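You operate a simulated robot arm through the tools that you are given. There is no shell and no other tool. Be economical: measure what you need, move in short steps, check, and stop when the job is done.

The job below is to be done with a simulated robot arm. You get a single attempt, and the scene is never put back.

Task
Let the green book out of the press and stack it on the blue one.
Fine: wind the knob right up; swing the arm back over the bed afterwards.

It is judged by the outcome, as a careful person would: the job done as asked, and still so three seconds after it is handed in. It fails if anything else is knocked over, pushed out of place, dropped, spilled or broken.

Robot
A 7-joint arm with a two-finger parallel gripper, fixed in place. Base frame: the origin is at the foot of the arm, x ahead of it, y to its left, z up; the work surface is at about z = 0. Readings come in cm, degrees, newtons and seconds.
With the tool pointing down near the work surface it reaches from about 24 to 62 cm from the base axis. Its first joint turns from -66.0 to 66.0 degrees. Payload 2.6 kg.
The TCP is the grasp point between the finger pads, 3 cm short of the fingertips. In the tool frame z runs along the fingers and y along their closing line. Largest opening 9.4 cm; finger width 2.8, thickness 1; the body of the gripper, 5 by 9.6 cm, starts 5.5 cm behind the TCP.
Orientation is that of the tool frame in the base frame, as a unit quaternion [w, x, y, z]. With the fingers straight down and closing along the base's y, the tool's x points along the base's -x, its y along +y and its z along -z.

Tools
- The arm moves only by the tool apply_moves. Its argument "plan" is text: rows parted by semicolons, each of 7 numbers parted by spaces: the turn, a rotation vector about the tool's x, y, z in units of 8 degrees (1.0 is 8 degrees), then the shift along the tool's x, y, z in units of 20 mm (1.0 is 20 mm), then the gripper command, from -1 (fully open) to 1 (shut), values between in proportion. In form: rx ry rz tx ty tz grip; .... A call has 1 to 12 rows; each row shifts and turns the commanded pose from where the row before left it, along the tool's axes as they then stand. A call with a number of a shift or a turn outside -1 to 1 is refused whole. A row lasts 0.2 s, in which the tool goes at most 5 cm and 8.6 degrees; a call with a longer step from one row to the next is refused whole, and so is a gripper value outside its range. A pose out of reach is approached as far as the arm can. The call stops where the force on the tool passes 40 N (or 10 N more than at its start, if that is more) or the arm is blocked; 0.2 s more then pass. Each finger travels about 7.2 cm/s and halts on what it meets, pressing with about 29 N; the grip force reading is that of the motor and also rises with nothing between the fingers. The clock runs only during rows and for 0.2 s after the last one: add rows that do not move to give the fingers time. The reply holds the time, the measured pose of the TCP, the force on the tool along the base axes, the opening and the grip force, in the units named above and with some noise, with the torque about the TCP (base axes, N m) and any sound that the robot's microphone picked up.
- Cameras (640 x 400 px; columns grow to the right, rows downward): "scene" is fixed at [5.26, 44.76, 56.86]; the picture's right is [-0.59, -0.80, 0.00], its down [-0.44, 0.33, -0.83] and it looks along [0.67, -0.50, -0.55] (base axes); focal length 320 px, centre (320, 200). "wrist" rides on the gripper at [7.6, 1.4, -10.2] in the tool frame; the picture's right is [-0.18, 0.98, 0.00], its down [-0.75, -0.14, -0.64] and it looks along [-0.63, -0.12, 0.77] (tool axes); focal length 243 px, centre (320, 200). There is no depth. A picture from a camera that has moved, and an enlarged one, comes with that camera's place and axes in the base frame and with its lens.
- camera(camera): a new picture of that camera. It takes no simulated time.
- close_up(camera, box): a new picture of the part [left, top, right, bottom] of that camera's present view, enlarged. It takes no simulated time.
- close_job(): hands the job in; it is judged then, once.

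Work in short steps. Places have to be worked out from the pictures, the camera data and where the tool is seen: move nearer, look again, correct. Check each grasp and each placing, and mend what went wrong. You have 120 turns and 64 pictures in all, those below and enlarged ones among them. Open the gripper and draw the arm clear of the work before you hand the job in, unless the task says otherwise; then end with one line.

The tools are called after "Call:" as name(argument=value, ...) on one line, values as JSON. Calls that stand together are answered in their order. apply_moves: Moves the arm, as the interface text tells. Its arguments: {"type":"object","properties":{"plan":{"type":"string"}},"required":["plan"]} The other tools are called the same way: camera (camera) takes a picture; close_up (camera, box) takes an enlarged picture of a part of a camera's view; close_job () hands the job in.

At the start:

```text
time_s: 0.0
tcp_pos: [38.39, -7.84, 39.03]
tcp_rot: [0.0, 0.001, 1.0, 0.0]
wrist_force: [0.2, -0.4, 0.4]
moment: [-0.01, 0.03, -0.02]
finger_gap: 9.39
finger_force: 0.0
```

scene: 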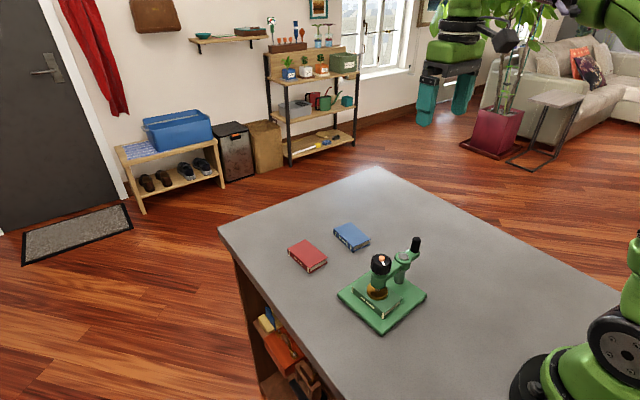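
wrist: 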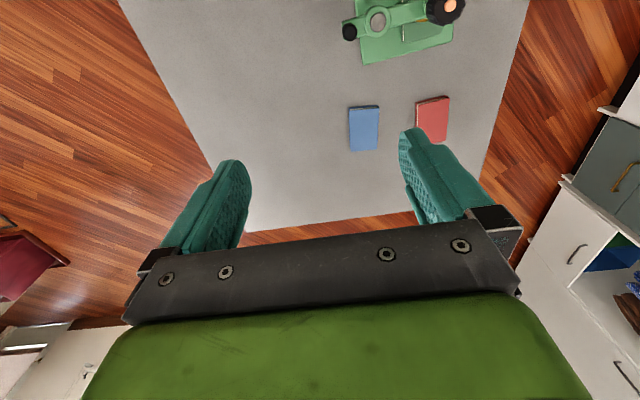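

I'll look closely at the press and books first.

Call:
close_up(camera="scene", box=[270, 200, 450, 340])

Call:
close_up(camera="wrist", box=[320, 0, 480, 160])

```text
2.86 times, centred on (360, 270) of scene
camera zoom: at [5.26, 44.76, 56.86], right [-0.59, -0.8, 0.0], down [-0.44, 0.33, -0.83], along [0.67, -0.5, -0.55], focal length 914 px, centre (206, 0)
```

zoom: 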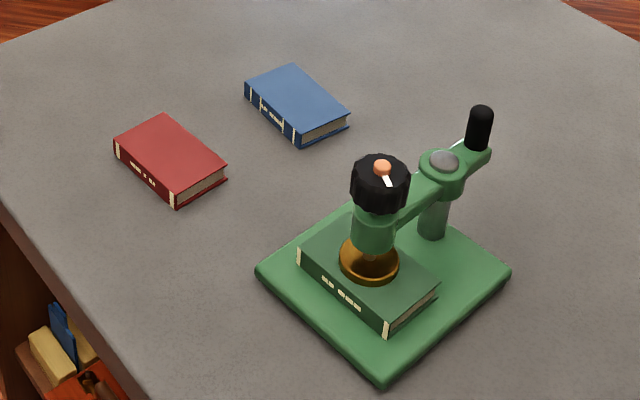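

```text
2.50 times, centred on (400, 80) of wrist
camera zoom: at [30.8, -6.53, 49.33], right [0.18, 0.98, 0.0], down [0.75, -0.14, 0.64], along [0.63, -0.12, -0.77], focal length 606 px, centre (120, 500)
```

zoom: 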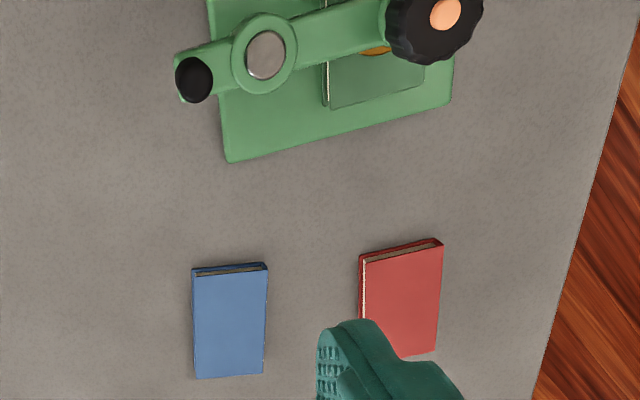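

The press is at about (35, 4), with the knob near (34.6, 8) and the post near (35, 0.7). I'll back the tool off for a better look from above.

Call:
apply_moves(plan="0 0 0 0.9 0.9 0 -1;0 0 0 0.9 0.9 0 -1;0 0 0 0.9 0.9 0 -1;0 0 0 0.9 0.9 0 -1;0 0 0 0.9 0.9 0 -1;0 0 0 0 0.9 0 -1;0 0 0 0 0 0 -1")

Call:
camera(camera="wrist")

```text
time_s: 1.6
tcp_pos: [29.51, 3.0, 38.99]
tcp_rot: [0.0, 0.001, 1.0, 0.001]
wrist_force: [-0.6, 0.4, 0.5]
moment: [-0.01, 0.01, 0.01]
finger_gap: 9.41
finger_force: 0.1
```

```text
59 pictures are left
camera wrist: at [21.87, 4.45, 49.28], right [0.18, 0.98, 0.0], down [0.75, -0.14, 0.64], along [0.63, -0.12, -0.77], focal length 243 px, centre (320, 200)
```

wrist: 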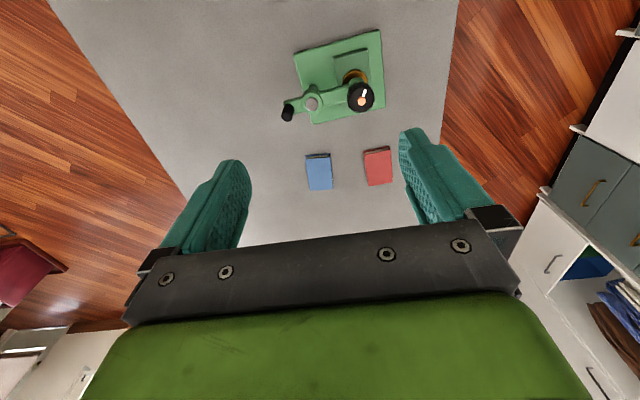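

Call:
close_up(camera="wrist", box=[270, 20, 410, 200])

Call:
close_up(camera="scene", box=[330, 230, 430, 340])

```text
2.22 times, centred on (340, 110) of wrist
camera zoom: at [21.87, 4.45, 49.28], right [0.18, 0.98, 0.0], down [0.75, -0.14, 0.64], along [0.63, -0.12, -0.77], focal length 539 px, centre (276, 400)
```

zoom: 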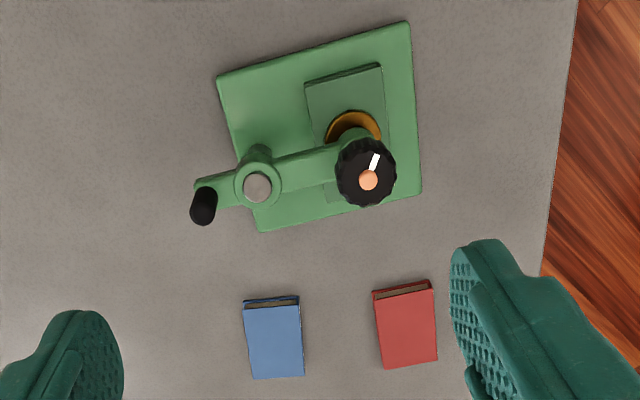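

```text
3.64 times, centred on (380, 285) of scene
camera zoom: at [5.26, 44.76, 56.86], right [-0.59, -0.8, 0.0], down [-0.44, 0.33, -0.83], along [0.67, -0.5, -0.55], focal length 1163 px, centre (102, -109)
```

zoom: 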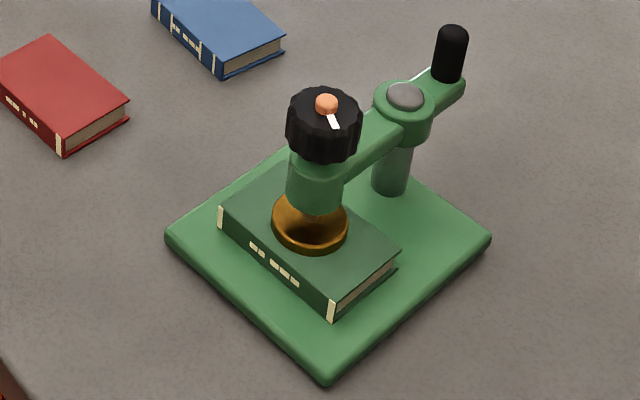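

Estimates: knob axis (34.5, 8.2) with its top around z 13, post (35, 0.4), handle (35.5, -3.5), green book centre (34.3, 8), blue book centre (52.9, -1.5). I'll move above the knob and verify.

Call:
apply_moves(plan="0 0 0 -0.5 0.5 1 -1;0 0 0 -0.5 0.5 1 -1;0 0 0 -0.5 0.5 1 -1;0 0 0 -0.5 0.5 1 -1;0 0 0 -0.5 0.6 1 -1;0 0 0 0 0 1 -1;0 0 0 0 0 1 -1;0 0 0 0 0 1 -1;0 0 0 0 0 0.5 -1;0 0 0 0 0 0 -1")

Call:
camera(camera="wrist")

Call:
close_up(camera="scene", box=[310, 160, 450, 320])

```text
time_s: 3.8
tcp_pos: [34.4, 8.1, 22.09]
tcp_rot: [-0.001, 0.0, 1.0, 0.0]
wrist_force: [-0.8, 0.1, -0.2]
moment: [-0.03, 0.02, 0.02]
finger_gap: 9.39
finger_force: 0.1
```

```text
56 pictures are left
camera wrist: at [26.85, 9.49, 32.44], right [0.18, 0.98, 0.0], down [0.75, -0.14, 0.64], along [0.63, -0.12, -0.77], focal length 243 px, centre (320, 200)
```

wrist: 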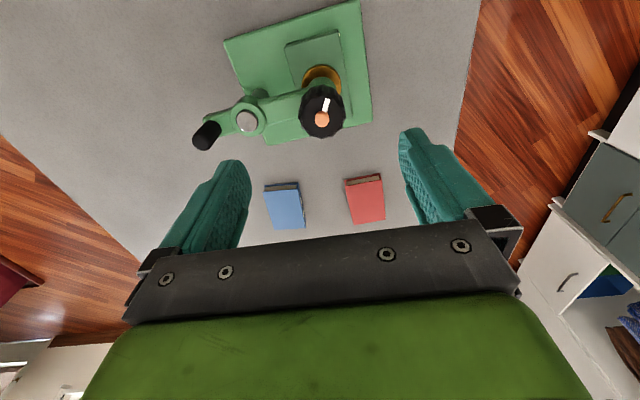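

```text
2.50 times, centred on (380, 240) of scene
camera zoom: at [5.26, 44.76, 56.86], right [-0.59, -0.8, 0.0], down [-0.44, 0.33, -0.83], along [0.67, -0.5, -0.55], focal length 799 px, centre (170, 100)
```

zoom: 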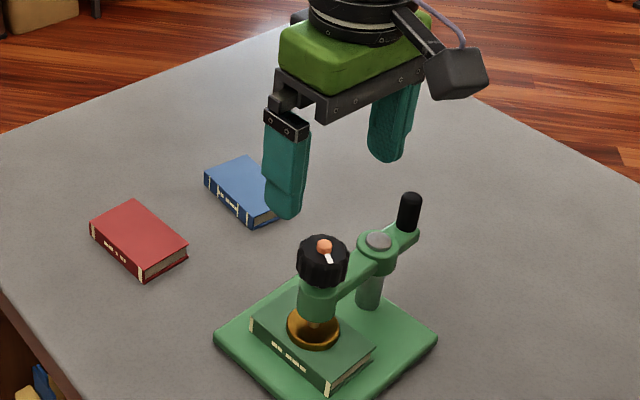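

The knob is confirmed at (34.55, 8.17). I'll pre-rotate clockwise so there's room to turn counter-clockwise, then lower round the knob.

Call:
apply_moves(plan="0 0 1 -0.07 0.05 0 -1;0 0 1 0 0 0 -1;0 0 1 0 0 0 -1;0 0 1 0 0 0 -1;0 0 1 0 0 0 -1;0 0 1 0 0 0 -1;0 0 0 0 0 1 -1;0 0 0 0 0 1 -1;0 0 0 0 0 1 -1;0 0 0 0 0 1 -1;0 0 0 0 0 0.6 -1;0 0 0 0 0 0 -1")

Call:
close_up(camera="scene", box=[310, 160, 450, 320])

Call:
camera(camera="wrist")

```text
time_s: 6.4
tcp_pos: [34.5, 8.04, 12.91]
tcp_rot: [0.0, 0.407, 0.913, -0.001]
wrist_force: [-0.8, 0.7, -0.3]
moment: [0.01, -0.01, 0.0]
finger_gap: 9.41
finger_force: 0.0
```

```text
2.50 times, centred on (380, 240) of scene
camera zoom: at [5.26, 44.76, 56.86], right [-0.59, -0.8, 0.0], down [-0.44, 0.33, -0.83], along [0.67, -0.5, -0.55], focal length 799 px, centre (170, 100)
```

zoom: 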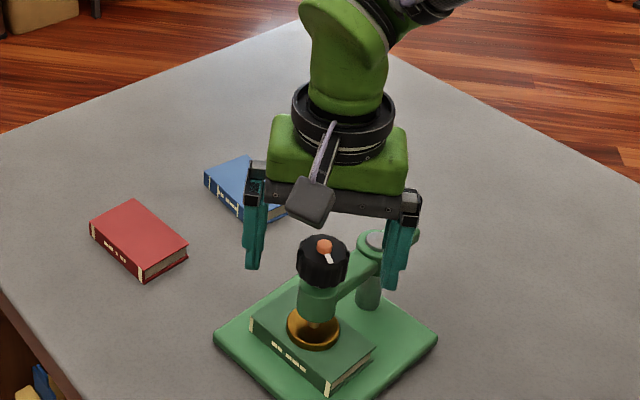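

```text
53 pictures are left
camera wrist: at [30.6, 14.73, 23.21], right [0.85, 0.52, 0.0], down [0.4, -0.65, 0.64], along [0.33, -0.55, -0.77], focal length 243 px, centre (320, 200)
```

wrist: 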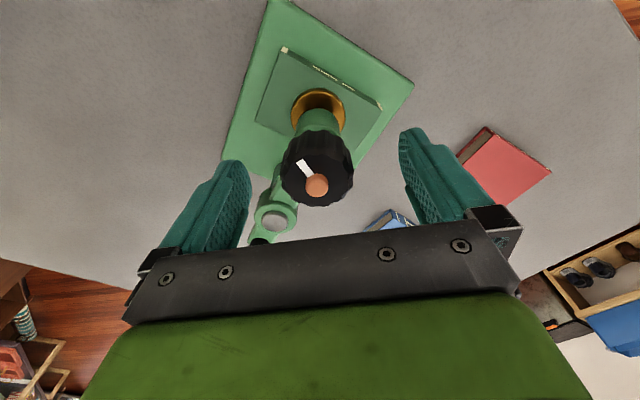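

The knob is centred between the fingers. I'll rise 4 mm so the tips clear the arm, then close.

Call:
apply_moves(plan="0 0 0 0 0 -0.2 -1;0 0 0 0 0 0 1;0 0 0 0 0 0 1;0 0 0 0 0 0 1;0 0 0 0 0 0 1")

```text
time_s: 7.6
tcp_pos: [34.45, 8.03, 13.21]
tcp_rot: [0.001, 0.407, 0.913, -0.001]
wrist_force: [-7.5, -5.5, 5.8]
moment: [-0.01, 0.18, 0.0]
finger_gap: 3.94
finger_force: 29.4
```

Gripped at 3.9 cm. I'll turn counter-clockwise a little and read the reaction.

Call:
apply_moves(plan="0 0 -0.5 0 -0.05 0 1;0 0 -0.5 0 0 0 1;0 0 -0.5 0 0 0 1;0 0 -0.5 0 0 0 1")

Call:
close_up(camera="scene", box=[310, 160, 450, 320])

```text
time_s: 8.6
tcp_pos: [34.49, 8.18, 13.32]
tcp_rot: [0.002, 0.275, 0.961, 0.001]
wrist_force: [2.8, -1.6, 11.4]
moment: [-0.12, -0.27, -0.02]
finger_gap: 3.91
finger_force: 28.9
```

```text
2.50 times, centred on (380, 240) of scene
camera zoom: at [5.25, 44.76, 56.86], right [-0.59, -0.8, 0.0], down [-0.44, 0.33, -0.83], along [0.67, -0.5, -0.55], focal length 799 px, centre (170, 100)
```

zoom: 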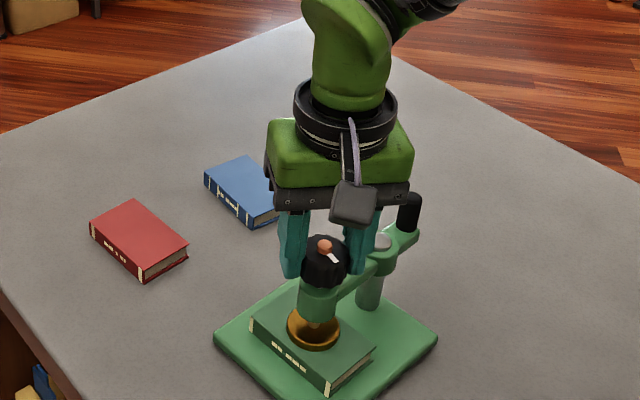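

The pointer turned with the grip, and the upward force on the tool suggests the knob is rising. I'll carry on turning with a slight lift.

Call:
apply_moves(plan="0 0 -0.8 0 0 -0.05 1;0 0 -0.8 0 0 -0.03 1;0 0 -0.8 0 0 -0.03 1;0 0 -0.8 0 0 -0.03 1;0 0 -0.8 0 0 -0.03 1")

```text
time_s: 9.8
tcp_pos: [34.22, 8.14, 13.38]
tcp_rot: [-0.004, -0.001, 1.0, 0.0]
wrist_force: [-6.2, 5.5, 0.0]
moment: [0.57, 0.05, -0.05]
finger_gap: 3.9
finger_force: 28.9
```

Call:
apply_moves(plan="0 0 -0.8 0.05 0.05 -0.01 1;0 0 -0.8 0 0 -0.01 1;0 0 -0.8 0 0 -0.01 1;0 0 -0.8 0 0 -0.01 1;0 0 -0.8 0 0 -0.01 1;0 0 0 0 0 0 1")

Call:
close_up(camera="scene", box=[330, 230, 430, 340])

```text
time_s: 11.2
tcp_pos: [34.29, 8.27, 13.58]
tcp_rot: [0.0, -0.276, 0.961, 0.001]
wrist_force: [-0.6, 0.0, 0.5]
moment: [0.72, 0.03, -0.01]
finger_gap: 3.89
finger_force: 28.8
```

```text
3.64 times, centred on (380, 285) of scene
camera zoom: at [5.27, 44.76, 56.86], right [-0.59, -0.8, 0.0], down [-0.45, 0.33, -0.83], along [0.67, -0.5, -0.55], focal length 1163 px, centre (102, -109)
```

zoom: 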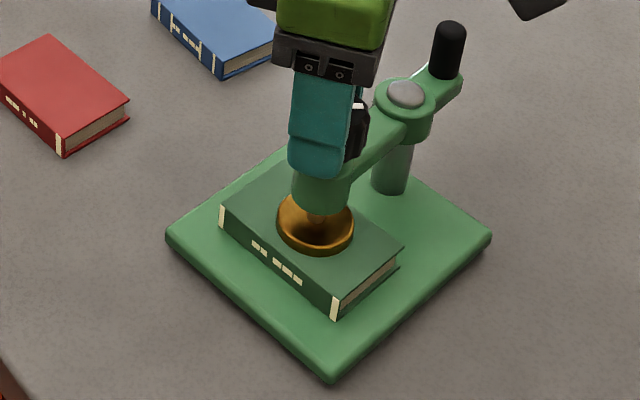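

Plate and knob now seem slightly loosened with all forces low. I'll keep turning.

Call:
apply_moves(plan="0 0 -0.8 0 0 -0.01 1;0 0 -0.8 0 0 -0.01 1;0 0 -0.8 0 0 -0.01 1;0 0 -0.8 0 0 -0.01 1;0 0 -0.8 0 0 -0.01 1;0 0 -0.8 0 0 -0.01 1;0 0 0 0 0 0 1")

Call:
close_up(camera="scene", box=[330, 230, 430, 340])

```text
time_s: 12.8
tcp_pos: [34.35, 8.21, 13.75]
tcp_rot: [0.0, -0.577, 0.817, 0.0]
wrist_force: [0.0, 1.9, 0.2]
moment: [0.36, 0.29, 0.01]
finger_gap: 3.83
finger_force: 28.9
```

```text
3.64 times, centred on (380, 285) of scene
camera zoom: at [5.27, 44.76, 56.86], right [-0.59, -0.8, 0.0], down [-0.44, 0.33, -0.83], along [0.67, -0.5, -0.55], focal length 1163 px, centre (102, -109)
```

zoom: 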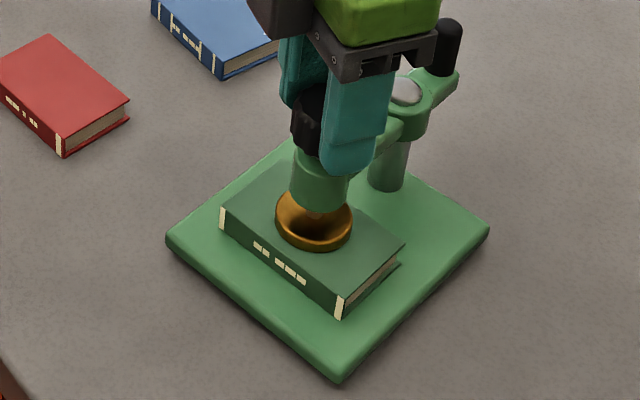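

The base's near corner has crept a few millimetres as I turned, so it isn't fixed. I'll release now and check the state before continuing more gently.

Call:
apply_moves(plan="0 0 0 0 0 0 -0.3;0 0 0 0 0 0 -0.3;0 0 0 0 0 0 -0.3;0 0 0 0 0 -1 -0.3;0 0 0 0 0 -1 -0.3;0 0 0 0 0 -1 -0.3;0 0 0 0 0 -0.5 -1")

Call:
close_up(camera="scene", box=[330, 230, 430, 340])

Call:
camera(camera="wrist")

```text
time_s: 14.4
tcp_pos: [34.28, 8.28, 20.85]
tcp_rot: [-0.001, -0.577, 0.817, 0.0]
wrist_force: [-0.5, -0.6, 0.2]
moment: [0.03, 0.01, -0.02]
finger_gap: 9.39
finger_force: 0.1
```

```text
3.64 times, centred on (380, 285) of scene
camera zoom: at [5.26, 44.76, 56.86], right [-0.59, -0.8, 0.0], down [-0.44, 0.33, -0.83], along [0.67, -0.5, -0.55], focal length 1163 px, centre (102, -109)
```

zoom: 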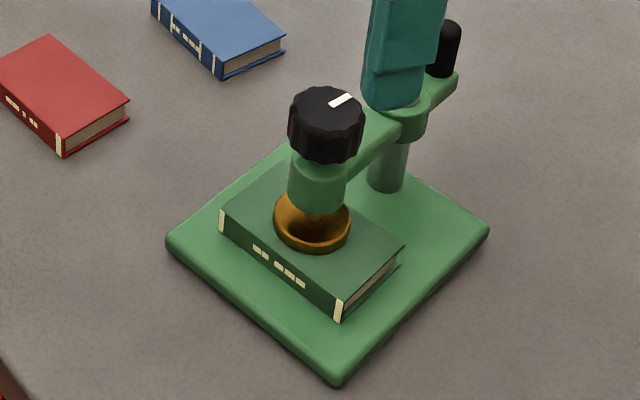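

```text
48 pictures are left
camera wrist: at [30.49, 1.47, 31.18], right [-0.86, 0.5, 0.0], down [0.38, 0.66, 0.64], along [0.32, 0.56, -0.77], focal length 243 px, centre (320, 200)
```

wrist: 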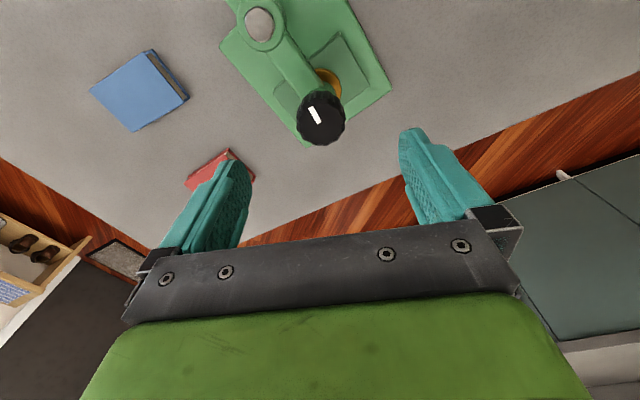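

The orange nub on top of the knob has vanished and the pointer has turned about 110°. I'll look closely at the plate/book gap.

Call:
close_up(camera="scene", box=[345, 250, 395, 282])

Call:
close_up(camera="wrist", box=[270, 50, 390, 150])

```text
12.50 times, centred on (370, 266) of scene
camera zoom: at [5.26, 44.76, 56.86], right [-0.59, -0.8, 0.0], down [-0.44, 0.33, -0.83], along [0.67, -0.5, -0.55], focal length 3997 px, centre (-305, -625)
```

zoom: 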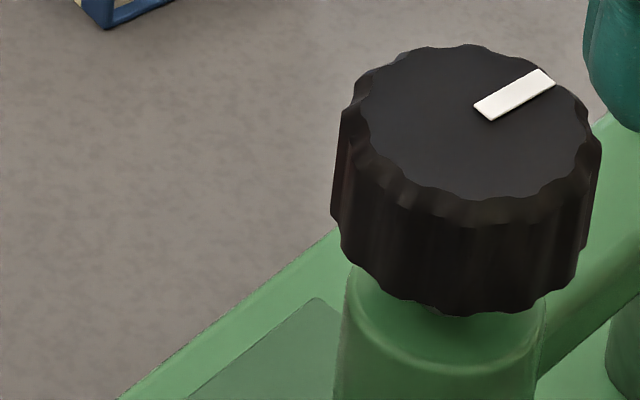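

```text
4.00 times, centred on (330, 100) of wrist
camera zoom: at [30.49, 1.47, 31.18], right [-0.86, 0.5, 0.0], down [0.38, 0.66, 0.64], along [0.32, 0.56, -0.77], focal length 970 px, centre (280, 600)
```

zoom: 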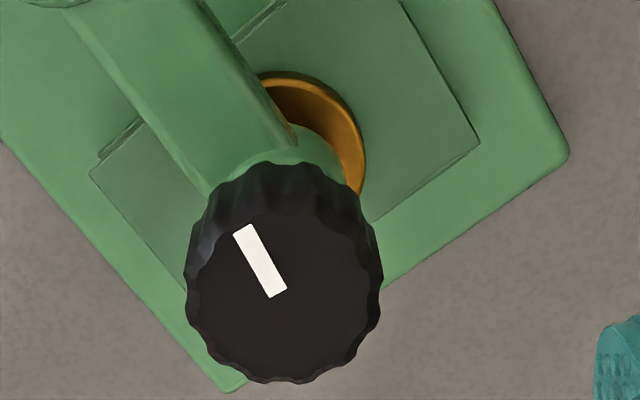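

The press is released but needs more winding. The knob centre reads (34.3, 8.2), matching the TCP, so I'll rotate back for a second bite.

Call:
apply_moves(plan="0 0 1 0 0 0 -1;0 0 1 0 0 0 -1;0 0 1 0 0 0 -1;0 0 1 0 0 0 -1;0 0 1 0 0 0 -1;0 0 1 0 0 0 -1;0 0 1 0 0 0 -1;0 0 1 0 0 0 -1;0 0 1 0 0 0 -1;0 0 1 0 0 0 -1;0 0 1 0 0 0 -1;0 0 1 0 0 0 -1")

Call:
apply_moves(plan="0 0 1 0 0 0 -1;0 0 1 0 0 0 -1;0 0 1 0 0 0 -1;0 0 1 0 0 0 -1;0 0 1 0 0 0 -1;0 0 0 0 0 1 -1;0 0 0 0 0 1 -1;0 0 0 0 0 1 -1;0 0 0 0 0 0.6 -1;0 0 0 0 0 0 -1")

```text
time_s: 17.0
tcp_pos: [34.21, 8.22, 20.83]
tcp_rot: [0.0, 0.223, 0.975, 0.0]
wrist_force: [-0.2, 0.3, 0.2]
moment: [0.02, 0.01, 0.0]
finger_gap: 9.41
finger_force: 0.1
```

```text
time_s: 19.2
tcp_pos: [34.43, 8.14, 13.72]
tcp_rot: [0.001, 0.542, 0.84, 0.0]
wrist_force: [0.7, 0.4, -0.1]
moment: [0.0, -0.02, 0.03]
finger_gap: 9.4
finger_force: 0.0
```

Now closing on the knob again for the second turn.

Call:
apply_moves(plan="0 0 0 0 0 0 1;0 0 0 0 0 0 1;0 0 0 0 0 0 1;0 0 0 0 0 0 1;0 0 -0.7 0 0 0 1;0 0 -0.7 0 0 0 1;0 0 -0.7 0 0 0 1;0 0 -0.7 0 0 0 1")

```text
time_s: 21.0
tcp_pos: [34.39, 8.15, 13.54]
tcp_rot: [0.0, 0.368, 0.93, -0.002]
wrist_force: [-11.0, -14.6, 3.2]
moment: [0.06, 0.02, 0.0]
finger_gap: 3.95
finger_force: 29.0
```

A lateral force of about 18 N along −y of the tool shows I'm ~2 mm off. I'll shift that way and continue.

Call:
apply_moves(plan="0 0 0 0 -0.1 0 1;0 0 0 0 0 0 1")

```text
time_s: 21.6
tcp_pos: [34.22, 8.11, 13.52]
tcp_rot: [0.002, 0.367, 0.93, 0.001]
wrist_force: [1.7, -4.1, 0.1]
moment: [-0.73, -0.56, 0.02]
finger_gap: 3.93
finger_force: 28.7
```

Call:
apply_moves(plan="0 0 -0.8 0 0 0 1;0 0 -0.8 0 0 0 1;0 0 -0.8 0 0 -0.01 1;0 0 -0.8 0 0 -0.01 1;0 0 -0.8 0 0 -0.01 1;0 0 -0.8 0 0 -0.01 1;0 0 0 0 0 0 1")

Call:
close_up(camera="scene", box=[330, 230, 430, 340])

```text
time_s: 23.2
tcp_pos: [34.09, 8.02, 13.71]
tcp_rot: [-0.002, 0.042, 0.999, -0.001]
wrist_force: [-0.4, 2.5, -0.6]
moment: [0.6, -0.06, -0.04]
finger_gap: 3.93
finger_force: 28.9
```

```text
3.64 times, centred on (380, 285) of scene
camera zoom: at [5.27, 44.76, 56.86], right [-0.59, -0.8, 0.0], down [-0.44, 0.33, -0.83], along [0.67, -0.5, -0.55], focal length 1163 px, centre (102, -109)
```

zoom: 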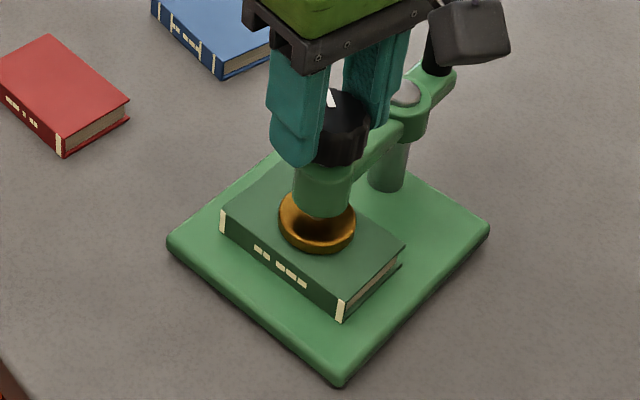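

The base is staying put now; continuing.

Call:
apply_moves(plan="0 0 -0.8 -0.03 0 -0.01 1;0 0 -0.8 0 0 -0.01 1;0 0 -0.8 0 0 -0.01 1;0 0 -0.8 0 0 -0.01 1;0 0 -0.8 0 0 -0.01 1;0 0 -0.8 0 0 -0.01 1;0 0 -0.8 0 0 -0.01 1;0 0 -0.8 0 0 -0.01 1;0 0 -0.8 0 0 -0.01 1;0 0 0 0 0 0 1")

Call:
close_up(camera="scene", box=[330, 230, 430, 340])

```text
time_s: 25.4
tcp_pos: [34.17, 8.0, 13.79]
tcp_rot: [-0.001, -0.446, 0.895, 0.001]
wrist_force: [-0.6, -0.2, -0.4]
moment: [0.6, 0.02, -0.06]
finger_gap: 3.94
finger_force: 28.7
```

```text
3.64 times, centred on (380, 285) of scene
camera zoom: at [5.27, 44.76, 56.86], right [-0.59, -0.8, 0.0], down [-0.45, 0.33, -0.83], along [0.67, -0.5, -0.55], focal length 1163 px, centre (102, -109)
```

zoom: 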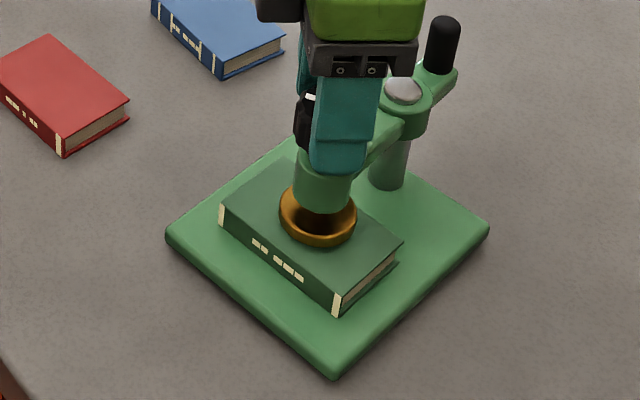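

The plate is rising visibly. A few more degrees, then I'll regrasp.

Call:
apply_moves(plan="0 0 -0.8 0 0 -0.01 1;0 0 -0.8 0 0 -0.01 1;0 0 -0.8 0 0 -0.01 1;0 0 0 0 0 0 1;0 0 0 0 0 0 -0.2;0 0 0 0 0 0 -0.2;0 0 0 0 0 -1 -0.2;0 0 0 0 0 -1 -0.2;0 0 0 0 0 -1 -0.2;0 0 0 0 0 0 -1")

Call:
close_up(camera="scene", box=[330, 230, 430, 340])

Call:
camera(camera="wrist")

```text
time_s: 27.6
tcp_pos: [34.3, 8.05, 19.96]
tcp_rot: [0.0, -0.588, 0.809, 0.0]
wrist_force: [-0.5, -0.6, -0.5]
moment: [0.01, 0.0, -0.02]
finger_gap: 9.41
finger_force: 0.0
```

```text
3.64 times, centred on (380, 285) of scene
camera zoom: at [5.26, 44.76, 56.86], right [-0.59, -0.8, 0.0], down [-0.44, 0.33, -0.83], along [0.67, -0.5, -0.55], focal length 1163 px, centre (102, -109)
```

zoom: 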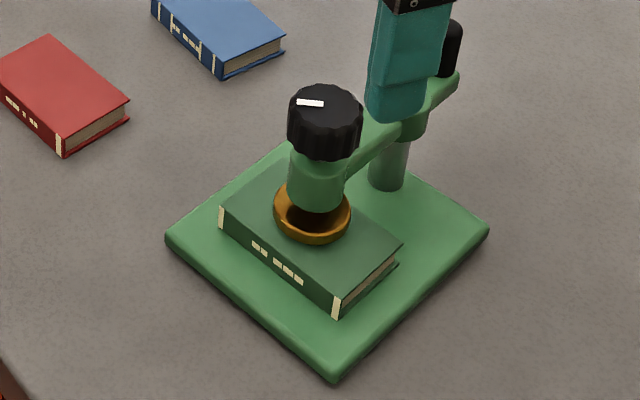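

```text
42 pictures are left
camera wrist: at [30.63, 1.2, 30.32], right [-0.88, 0.48, 0.0], down [0.37, 0.67, 0.64], along [0.31, 0.56, -0.77], focal length 243 px, centre (320, 200)
```

wrist: 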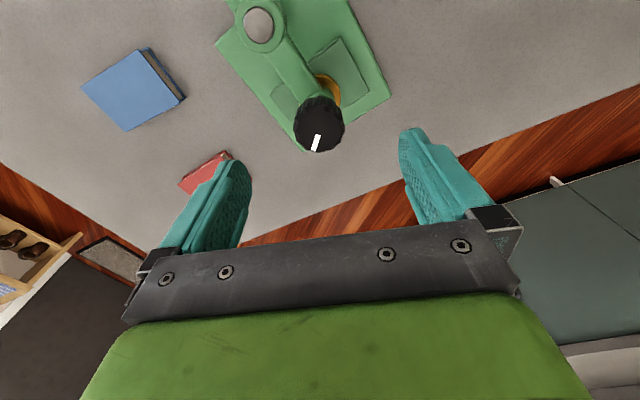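

Call:
close_up(camera="wrist", box=[270, 70, 370, 170])

```text
4.00 times, centred on (320, 120) of wrist
camera zoom: at [30.63, 1.2, 30.32], right [-0.88, 0.48, 0.0], down [0.37, 0.67, 0.64], along [0.31, 0.56, -0.77], focal length 970 px, centre (320, 520)
```

zoom: 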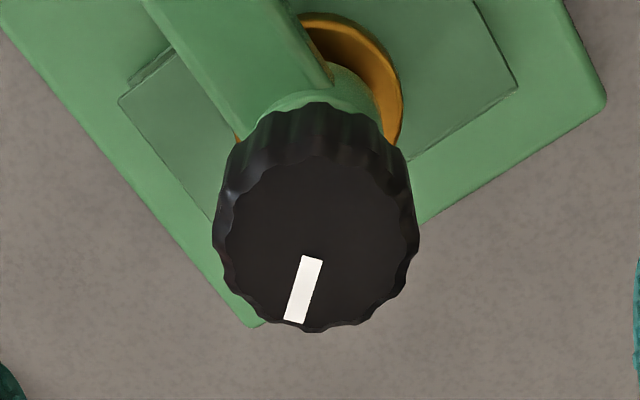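

Centred. Rotating back for a third bite.

Call:
apply_moves(plan="0 0 1 0 0 0 -1;0 0 1 0 0 0 -1;0 0 1 0 0 0 -1;0 0 1 0 0 0 -1;0 0 1 0 0 0 -1;0 0 1 0 0 0 -1;0 0 1 0 0 0 -1;0 0 1 0 0 0 -1;0 0 1 0 0 0 -1;0 0 1 0 0 0 -1;0 0 1 0 0 0 -1;0 0 1 0 0 0 -1")

Call:
apply_moves(plan="0 0 1 0 0 0 -1;0 0 1 0 0 0 -1;0 0 1 0 0 0 -1;0 0 1 0 0 0 -1;0 0 1 0 0 0 -1;0 0 0 0 0 1 -1;0 0 0 0 0 1 -1;0 0 0 0 0 1 -1;0 0 0 0 0 0 -1;0 0 0 0 0 0 -1")

```text
time_s: 30.2
tcp_pos: [34.26, 8.12, 19.9]
tcp_rot: [0.0, 0.209, 0.978, 0.0]
wrist_force: [-0.1, -0.1, 0.8]
moment: [-0.02, -0.01, 0.02]
finger_gap: 9.42
finger_force: 0.0
```

```text
time_s: 32.4
tcp_pos: [34.31, 8.1, 13.9]
tcp_rot: [0.0, 0.53, 0.848, -0.001]
wrist_force: [0.6, 0.0, -0.6]
moment: [0.05, 0.0, -0.04]
finger_gap: 9.37
finger_force: 0.1
```

Call:
apply_moves(plan="0 0 0 0 -0.05 0 1;0 0 0 0 0 0 1;0 0 0 0 0 0 1;0 0 0 0 0 0 1;0 0 -0.5 0 0 0 1;0 0 0 0 0 0 1")

```text
time_s: 33.8
tcp_pos: [34.23, 7.9, 13.96]
tcp_rot: [0.0, 0.5, 0.866, 0.0]
wrist_force: [0.1, -1.6, 0.0]
moment: [0.1, 0.11, 0.0]
finger_gap: 3.86
finger_force: 28.9
```

Well centred, no side force. Turning on.

Call:
apply_moves(plan="0 0 -0.8 0 0 0 1;0 0 -0.8 0 0 -0.01 1;0 0 -0.8 0 0 -0.01 1;0 0 -0.8 0 0 -0.01 1;0 0 -0.8 0 0 -0.01 1;0 0 -0.8 0 0 -0.01 1;0 0 -0.8 0 0 -0.01 1;0 0 -0.8 0 0 -0.01 1;0 0 -0.8 0 0 -0.01 1;0 0 0 0 0 0 1")

Call:
apply_moves(plan="0 0 -0.8 0 0 -0.01 1;0 0 -0.8 0 0 -0.01 1;0 0 -0.8 0 0 -0.01 1;0 0 -0.8 0 0 -0.01 1;0 0 -0.8 0 0 -0.01 1;0 0 -0.8 0 0 -0.01 1;0 0 -0.8 0 0 -0.01 1;0 0 -0.8 0 0 -0.01 1;0 0 -0.8 0 0 -0.01 1;0 0 0 0 0 0 1")

Call:
close_up(camera="scene", box=[330, 230, 430, 340])

```text
time_s: 36.0
tcp_pos: [34.07, 8.08, 13.94]
tcp_rot: [-0.001, 0.021, 1.0, -0.001]
wrist_force: [-10.0, 3.2, -14.0]
moment: [-0.15, 0.4, -0.76]
finger_gap: 3.83
finger_force: 29.1
```

```text
time_s: 38.2
tcp_pos: [34.11, 8.0, 14.27]
tcp_rot: [-0.001, -0.463, 0.886, 0.0]
wrist_force: [-8.5, 5.3, -10.8]
moment: [0.1, 0.12, -0.4]
finger_gap: 3.76
finger_force: 29.1
```

```text
3.64 times, centred on (380, 285) of scene
camera zoom: at [5.26, 44.76, 56.86], right [-0.59, -0.8, 0.0], down [-0.44, 0.33, -0.83], along [0.67, -0.5, -0.55], focal length 1163 px, centre (102, -109)
```

zoom: 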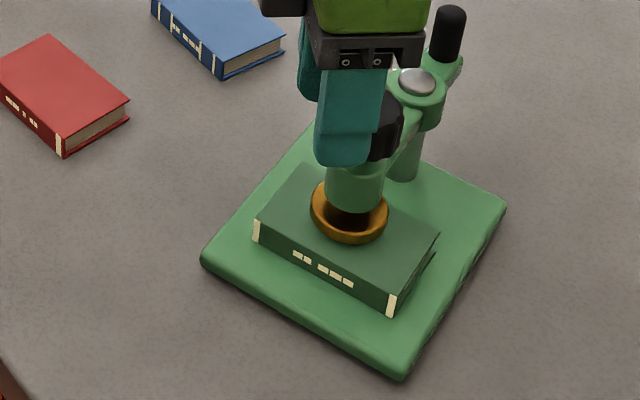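

The screw reached its stop (moment −0.76 N·m), and the second stretch slewed the whole press. I'll release and assess.

Call:
apply_moves(plan="0 0 0 0 0 0.1 1;0 0 0 0 0 0.1 1;0 0 0 0 0 0 -0.2;0 0 0 0 0 0 -0.2;0 0 0 0 0 0 -0.2;0 0 0 0 0 -1 -0.2;0 0 0 0 0 -1 -0.2;0 0 0 0 0 -1 -0.2;0 0 0 0 0 -1 -1;0 0 0 0 0 -1 -1;0 0 0 0 0 0 -1")

Call:
close_up(camera="scene", box=[330, 230, 430, 340])

Call:
camera(camera="wrist")

```text
time_s: 40.6
tcp_pos: [33.95, 7.93, 23.89]
tcp_rot: [-0.001, -0.464, 0.886, 0.0]
wrist_force: [-0.9, 0.2, -0.2]
moment: [-0.02, 0.03, 0.0]
finger_gap: 9.41
finger_force: 0.0
```

```text
3.64 times, centred on (380, 285) of scene
camera zoom: at [5.26, 44.76, 56.86], right [-0.59, -0.8, 0.0], down [-0.44, 0.33, -0.83], along [0.67, -0.5, -0.55], focal length 1163 px, centre (102, -109)
```

zoom: 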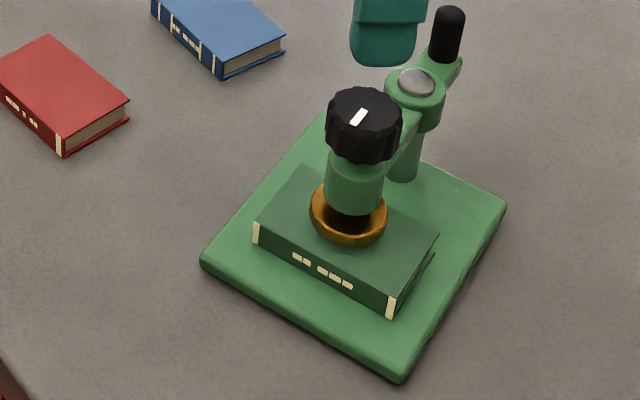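

```text
38 pictures are left
camera wrist: at [28.5, 2.43, 34.17], right [-0.7, 0.71, 0.0], down [0.55, 0.54, 0.64], along [0.46, 0.45, -0.77], focal length 243 px, centre (320, 200)
```

wrist: 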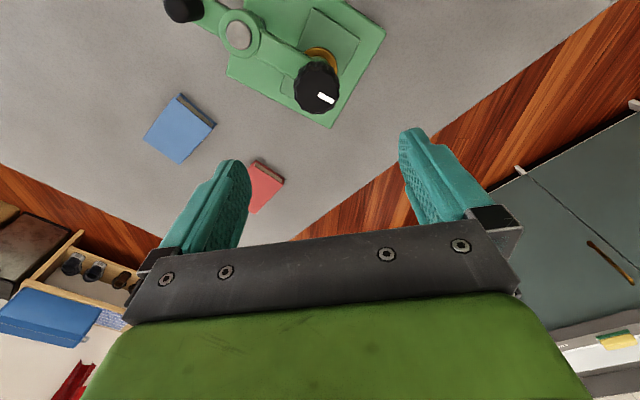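

The base has turned about 13° about its far corner; I'll nudge it back at the end. The knob is at its top stop. Next I'll square the tool, shut the fingers and go beside the swing arm (near side), to push it off the book toward +x.

Call:
apply_moves(plan="0 0 1 0 0 0 -1;0 0 1 0 0 0 -1;0 0 1 0 0 0 0;0 0 1 0 0 0 1;0 0 1 0 0 0 1;0 0 1 0 0 0 1;0 0 0.9 0 0 0 1;0 0 0 0.9 -0.8 0 1;0 0 0 0.9 -0.8 0 1;0 0 0 0 -0.8 0 1;0 0 0 0 -0.8 0 1;0 0 0 0 0 0 1")

Call:
apply_moves(plan="0 0 0 0 0 1 1;0 0 0 0 0 1 1;0 0 0 0 0 1 1;0 0 0 0 0 1 1;0 0 0 0 0 0 1")

Call:
camera(camera="wrist")

Call:
close_up(camera="scene", box=[320, 190, 450, 320])

```text
time_s: 43.2
tcp_pos: [30.54, 1.53, 23.92]
tcp_rot: [0.001, 0.0, 1.0, 0.0]
wrist_force: [1.1, 0.6, 0.8]
moment: [0.01, 0.0, 0.01]
finger_gap: 0.0
finger_force: 29.2
```

```text
time_s: 44.4
tcp_pos: [30.57, 1.55, 15.89]
tcp_rot: [0.0, 0.0, 1.0, 0.0]
wrist_force: [0.3, 0.3, 0.0]
moment: [0.02, 0.0, 0.01]
finger_gap: 0.0
finger_force: 28.9
```

```text
37 pictures are left
camera wrist: at [23.01, 3.02, 26.16], right [0.18, 0.98, 0.0], down [0.75, -0.14, 0.64], along [0.63, -0.12, -0.77], focal length 243 px, centre (320, 200)
```

wrist: 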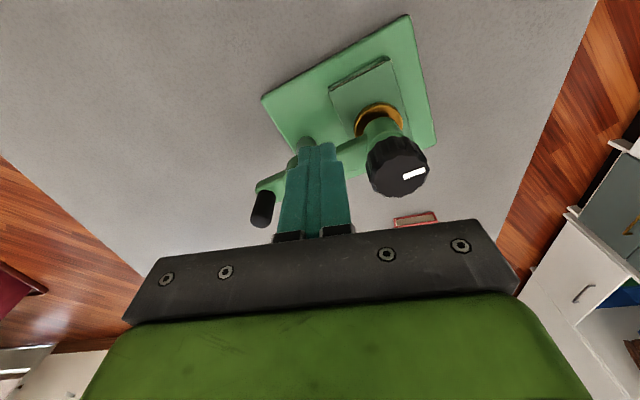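

```text
3.08 times, centred on (385, 255) of scene
camera zoom: at [5.26, 44.76, 56.86], right [-0.59, -0.8, 0.0], down [-0.44, 0.33, -0.83], along [0.67, -0.5, -0.55], focal length 984 px, centre (120, 31)
```

zoom: 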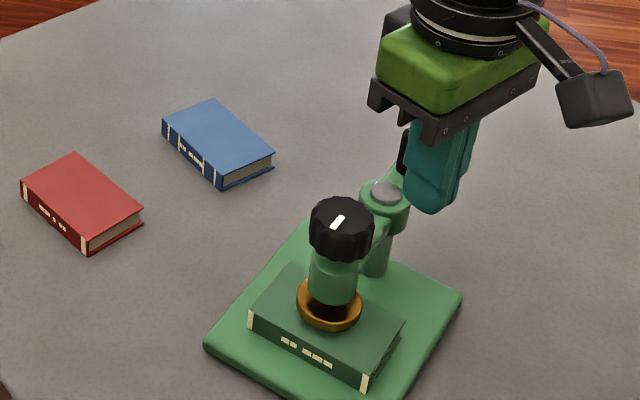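

The closed fingers are alongside the bar with ~1 cm clearance. I'll lower to bar height and check.

Call:
apply_moves(plan="0 0 0 0 0 1 1;0 0 0 0 0 1 1;0 0 0 0 0 1 1;0 0 0 0 0 0 1")

Call:
close_up(camera="scene", box=[320, 190, 450, 320])

Call:
close_up(camera="wrist", box=[220, 0, 460, 240])

```text
time_s: 45.4
tcp_pos: [30.4, 1.63, 9.79]
tcp_rot: [0.001, 0.0, 1.0, 0.0]
wrist_force: [0.1, 0.4, 0.1]
moment: [0.0, 0.0, -0.05]
finger_gap: 0.01
finger_force: 29.2
```

```text
3.08 times, centred on (385, 255) of scene
camera zoom: at [5.26, 44.76, 56.86], right [-0.59, -0.8, 0.0], down [-0.44, 0.33, -0.83], along [0.67, -0.5, -0.55], focal length 984 px, centre (120, 31)
```

zoom: 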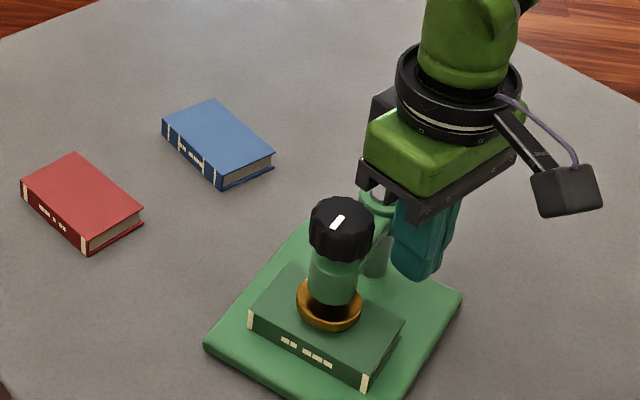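

```text
1.67 times, centred on (340, 120) of wrist
camera zoom: at [22.88, 3.0, 20.18], right [0.18, 0.98, 0.0], down [0.75, -0.14, 0.64], along [0.63, -0.12, -0.77], focal length 404 px, centre (287, 333)
```

zoom: 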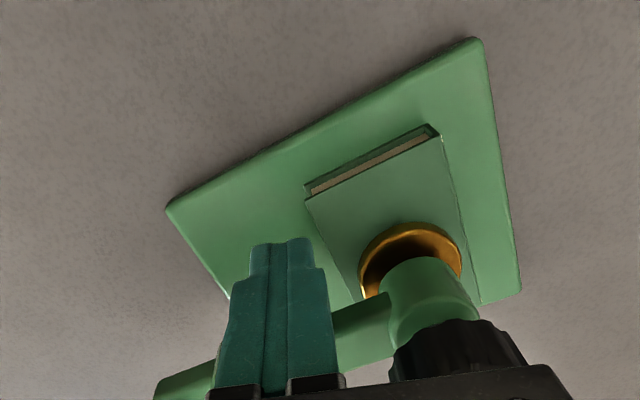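

Positioned beside the bar. Pushing +x in small steps, watching force and the base.

Call:
apply_moves(plan="0 0 0 -0.4 0 0 1;0 0 0 -0.4 0 0 1;0 0 0 -0.4 0 0 1;0 0 0 0 0 0 1")

Call:
close_up(camera="scene", box=[320, 190, 450, 320])

```text
time_s: 46.1
tcp_pos: [31.68, 1.64, 9.76]
tcp_rot: [-0.007, 0.003, 1.0, 0.001]
wrist_force: [-4.1, -1.8, 3.8]
moment: [0.0, 0.05, 0.02]
finger_gap: 0.01
finger_force: 29.0
stopped in row 3: the force on the tool passed its limit at 54 N (the readings are from after the stop); the commanded pose is now the measured one
```

```text
3.08 times, centred on (385, 255) of scene
camera zoom: at [5.26, 44.76, 56.86], right [-0.59, -0.8, 0.0], down [-0.44, 0.33, -0.83], along [0.67, -0.5, -0.55], focal length 984 px, centre (120, 31)
```

zoom: 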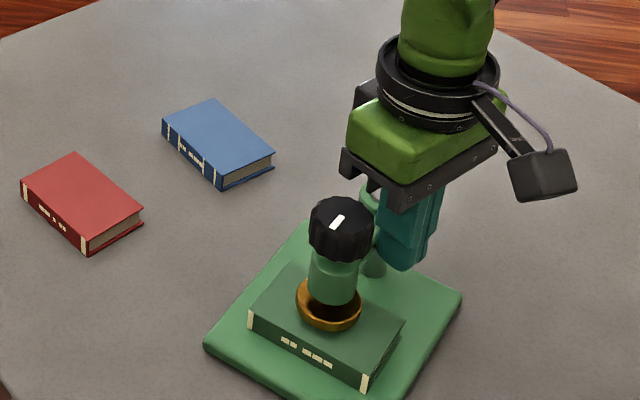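

There was an impact spike, but neither arm nor base moved. I'll push again much more slowly to read the steady resistance.

Call:
apply_moves(plan="0 0 0 -0.05 0 0 1;0 0 0 -0.05 0 0 1;0 0 0 -0.05 0 0 1;0 0 0 -0.05 0 0 1;0 0 0 -0.05 0 0 1;0 0 0 -0.05 0 0 1")

Call:
close_up(camera="scene", box=[320, 190, 450, 320])

```text
time_s: 47.1
tcp_pos: [31.71, 1.54, 9.76]
tcp_rot: [-0.014, 0.005, 1.0, 0.001]
wrist_force: [-4.8, -1.4, 3.1]
moment: [0.03, 0.02, 0.01]
finger_gap: 0.0
finger_force: 29.1
stopped in row 5: the force on the tool passed its limit at 42 N (the readings are from after the stop); the commanded pose is now the measured one
```

```text
3.08 times, centred on (385, 255) of scene
camera zoom: at [5.26, 44.76, 56.86], right [-0.59, -0.8, 0.0], down [-0.44, 0.33, -0.83], along [0.67, -0.5, -0.55], focal length 984 px, centre (120, 31)
```

zoom: 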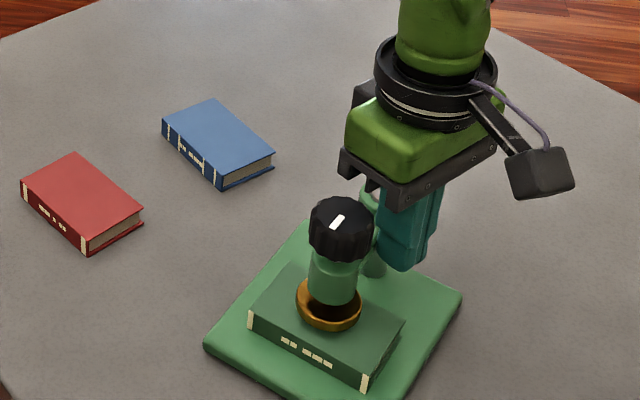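

42 N steady with no swing: there's a stop in that direction, so the arm must swing the other way. I'll lift over the bar and push from the far side.

Call:
apply_moves(plan="0 0 0 0.2 0 0 1;0 0 0 0.1 0 -1 1;0 0 0 0 0 -1 1;0 0 0 0 0 -0.5 1;0 0 0 -0.8 0.3 0 1;0 0 0 -0.8 0.3 0 1;0 0 0 -0.8 0.3 0 1;0 0 0 -0.8 0.4 0 1;0 0 0 0 0 0 1")

Call:
close_up(camera="scene", box=[320, 190, 450, 320])

Call:
camera(camera="wrist")

```text
time_s: 49.1
tcp_pos: [37.74, 4.29, 14.61]
tcp_rot: [-0.013, 0.005, 1.0, 0.001]
wrist_force: [-0.6, 0.6, -0.1]
moment: [-0.01, -0.01, 0.01]
finger_gap: 0.0
finger_force: 29.0
```

```text
3.08 times, centred on (385, 255) of scene
camera zoom: at [5.26, 44.76, 56.86], right [-0.59, -0.8, 0.0], down [-0.44, 0.33, -0.83], along [0.67, -0.5, -0.55], focal length 984 px, centre (120, 31)
```

zoom: 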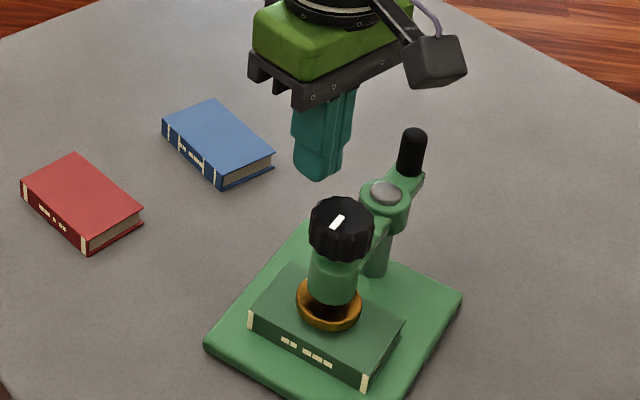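

```text
30 pictures are left
camera wrist: at [30.5, 5.53, 25.16], right [0.19, 0.98, 0.0], down [0.77, -0.15, 0.62], along [0.61, -0.12, -0.78], focal length 243 px, centre (320, 200)
```

wrist: 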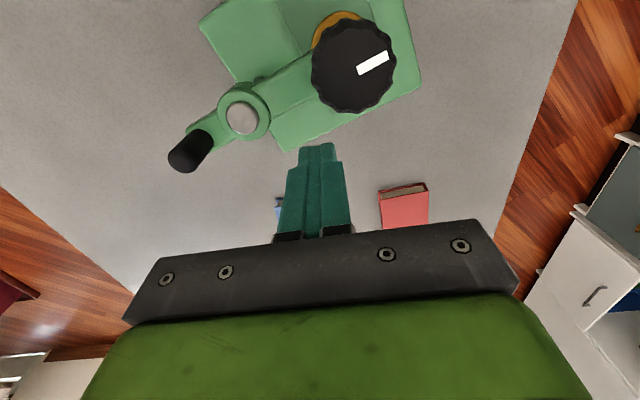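

Knob at (32.7, 6.5), post (35.3, −0.8). The fingers are ~4 cm clear on the far side of the bar; I'll lower and push gently toward −x.

Call:
apply_moves(plan="0 0 0 0 0 0.8 1;0 0 0 0 0 0.8 1;0 0 0 0 0 0.8 1;0 0 0 0.2 0 0 1;0 0 0 0.2 0 0 1;0 0 0 0.1 0 0 1;0 0 0 0.1 0 0 1;0 0 0 0.1 0 0 1;0 0 0 0.1 0 0 1;0 0 0 0.1 0 0 1;0 0 0 0.1 0 0 1;0 0 0 0.1 0 0 1")

```text
time_s: 51.7
tcp_pos: [35.39, 4.33, 9.89]
tcp_rot: [-0.013, 0.004, 1.0, 0.001]
wrist_force: [0.9, 0.0, 0.6]
moment: [0.02, -0.03, 0.02]
finger_gap: 0.01
finger_force: 28.6
```

Call:
apply_moves(plan="0 0 0 0.1 0 0 1;0 0 0 0.1 0 0 1;0 0 0 0.1 0 0 1;0 0 0 0.1 0 0 1;0 0 0 0.1 0 0 1;0 0 0 0.1 0 0 1;0 0 0 0.1 0 0 1;0 0 0 0.1 0 0 1")

Call:
close_up(camera="scene", box=[320, 190, 450, 320])

```text
time_s: 53.5
tcp_pos: [33.81, 4.18, 10.0]
tcp_rot: [-0.014, 0.005, 1.0, 0.002]
wrist_force: [0.0, 0.2, -0.3]
moment: [0.0, -0.02, -0.01]
finger_gap: 0.0
finger_force: 29.3
```

```text
3.08 times, centred on (385, 255) of scene
camera zoom: at [5.26, 44.76, 56.86], right [-0.59, -0.8, 0.0], down [-0.44, 0.33, -0.83], along [0.67, -0.5, -0.55], focal length 984 px, centre (120, 31)
```

zoom: 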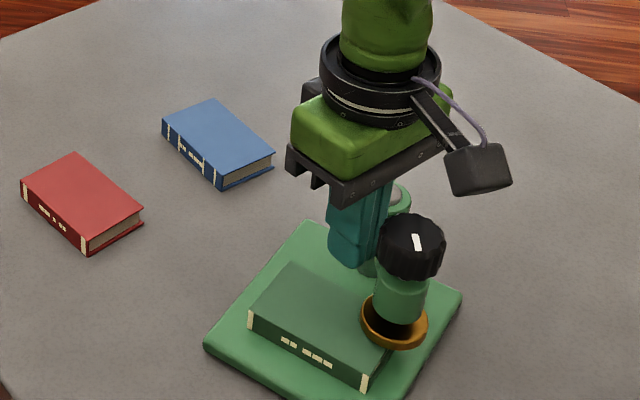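

It swings freely and clears the book. I'll follow the arc to bring it well clear.

Call:
apply_moves(plan="0 0 0 0.22 0 0 1;0 0 0 0.22 0 0 1;0 0 0 0.2 -0.14 0 1;0 0 0 0.2 -0.14 0 1;0 0 0 0.2 -0.14 0 1;0 0 0 0.2 -0.14 0 1;0 0 0 0.13 -0.2 0 1;0 0 0 0.13 -0.2 0 1;0 0 0 0.13 -0.2 0 1;0 0 0 0.13 -0.2 0 1;0 0 0 0.09 -0.2 0 1;0 0 0 0.05 -0.2 0 1")

Call:
close_up(camera="scene", box=[320, 190, 450, 320])

```text
time_s: 56.1
tcp_pos: [29.77, 0.72, 10.04]
tcp_rot: [-0.014, 0.005, 1.0, 0.001]
wrist_force: [0.1, 0.7, 0.5]
moment: [0.0, -0.01, -0.02]
finger_gap: 0.01
finger_force: 28.6
```

```text
3.08 times, centred on (385, 255) of scene
camera zoom: at [5.26, 44.76, 56.86], right [-0.59, -0.8, 0.0], down [-0.44, 0.33, -0.83], along [0.67, -0.5, -0.55], focal length 984 px, centre (120, 31)
```

zoom: 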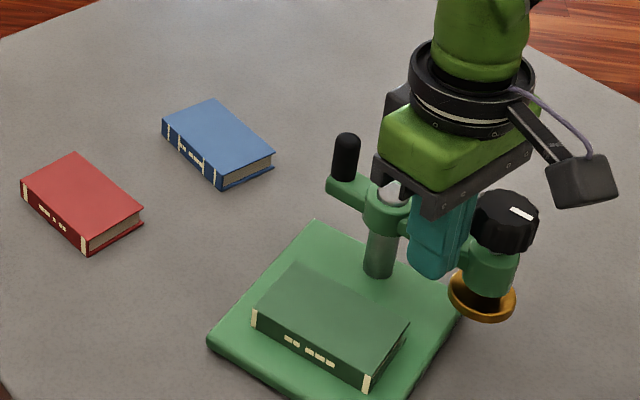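

The arm is clear of the book. I'll rise, level the tool and look at the book from above.

Call:
apply_moves(plan="0 0 0 0 0.15 0 1;0 0 0 0 0 -1 1;0 0 0 0 0 -1 1;0 0 0 0 0 -1 1;0 0 0 0 0 -1 1;0 0 0 0 0 -1 1;0 -0.2 -0.07 -0.6 0.9 0 0;0 0 0 -0.6 0.9 0 -1;0 0 0 -0.6 0.9 0 -1;0 0 0 0 0 0 -1")

Call:
camera(camera="wrist")

Call:
close_up(camera="scene", box=[320, 190, 450, 320])

```text
time_s: 58.3
tcp_pos: [33.84, 6.51, 19.99]
tcp_rot: [0.0, 0.0, 1.0, 0.001]
wrist_force: [0.4, 0.0, 0.1]
moment: [0.01, -0.02, 0.03]
finger_gap: 9.41
finger_force: 0.1
```

```text
27 pictures are left
camera wrist: at [26.3, 7.84, 30.32], right [0.18, 0.98, 0.0], down [0.75, -0.14, 0.64], along [0.63, -0.12, -0.77], focal length 243 px, centre (320, 200)
```

wrist: 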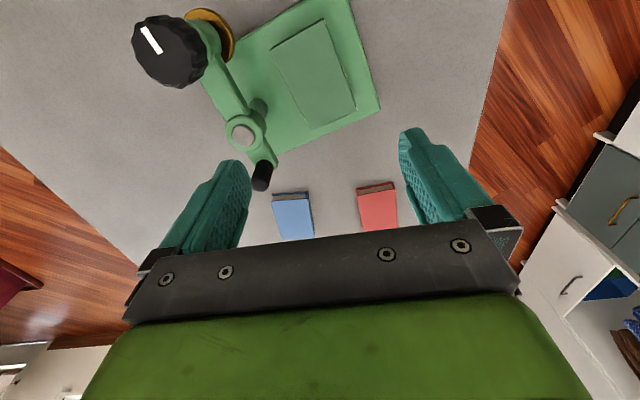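

```text
3.08 times, centred on (385, 255) of scene
camera zoom: at [5.26, 44.76, 56.86], right [-0.59, -0.8, 0.0], down [-0.44, 0.33, -0.83], along [0.67, -0.5, -0.55], focal length 984 px, centre (120, 31)
```

zoom: 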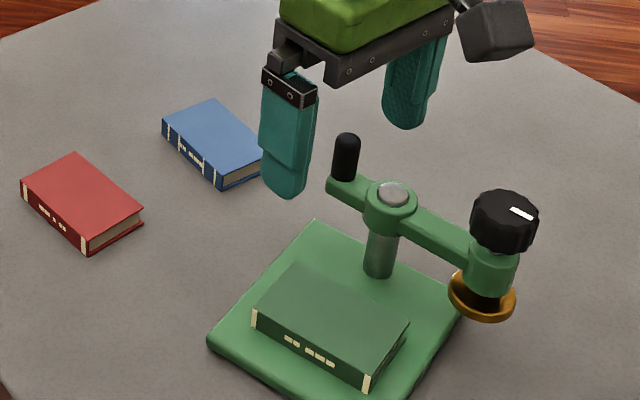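

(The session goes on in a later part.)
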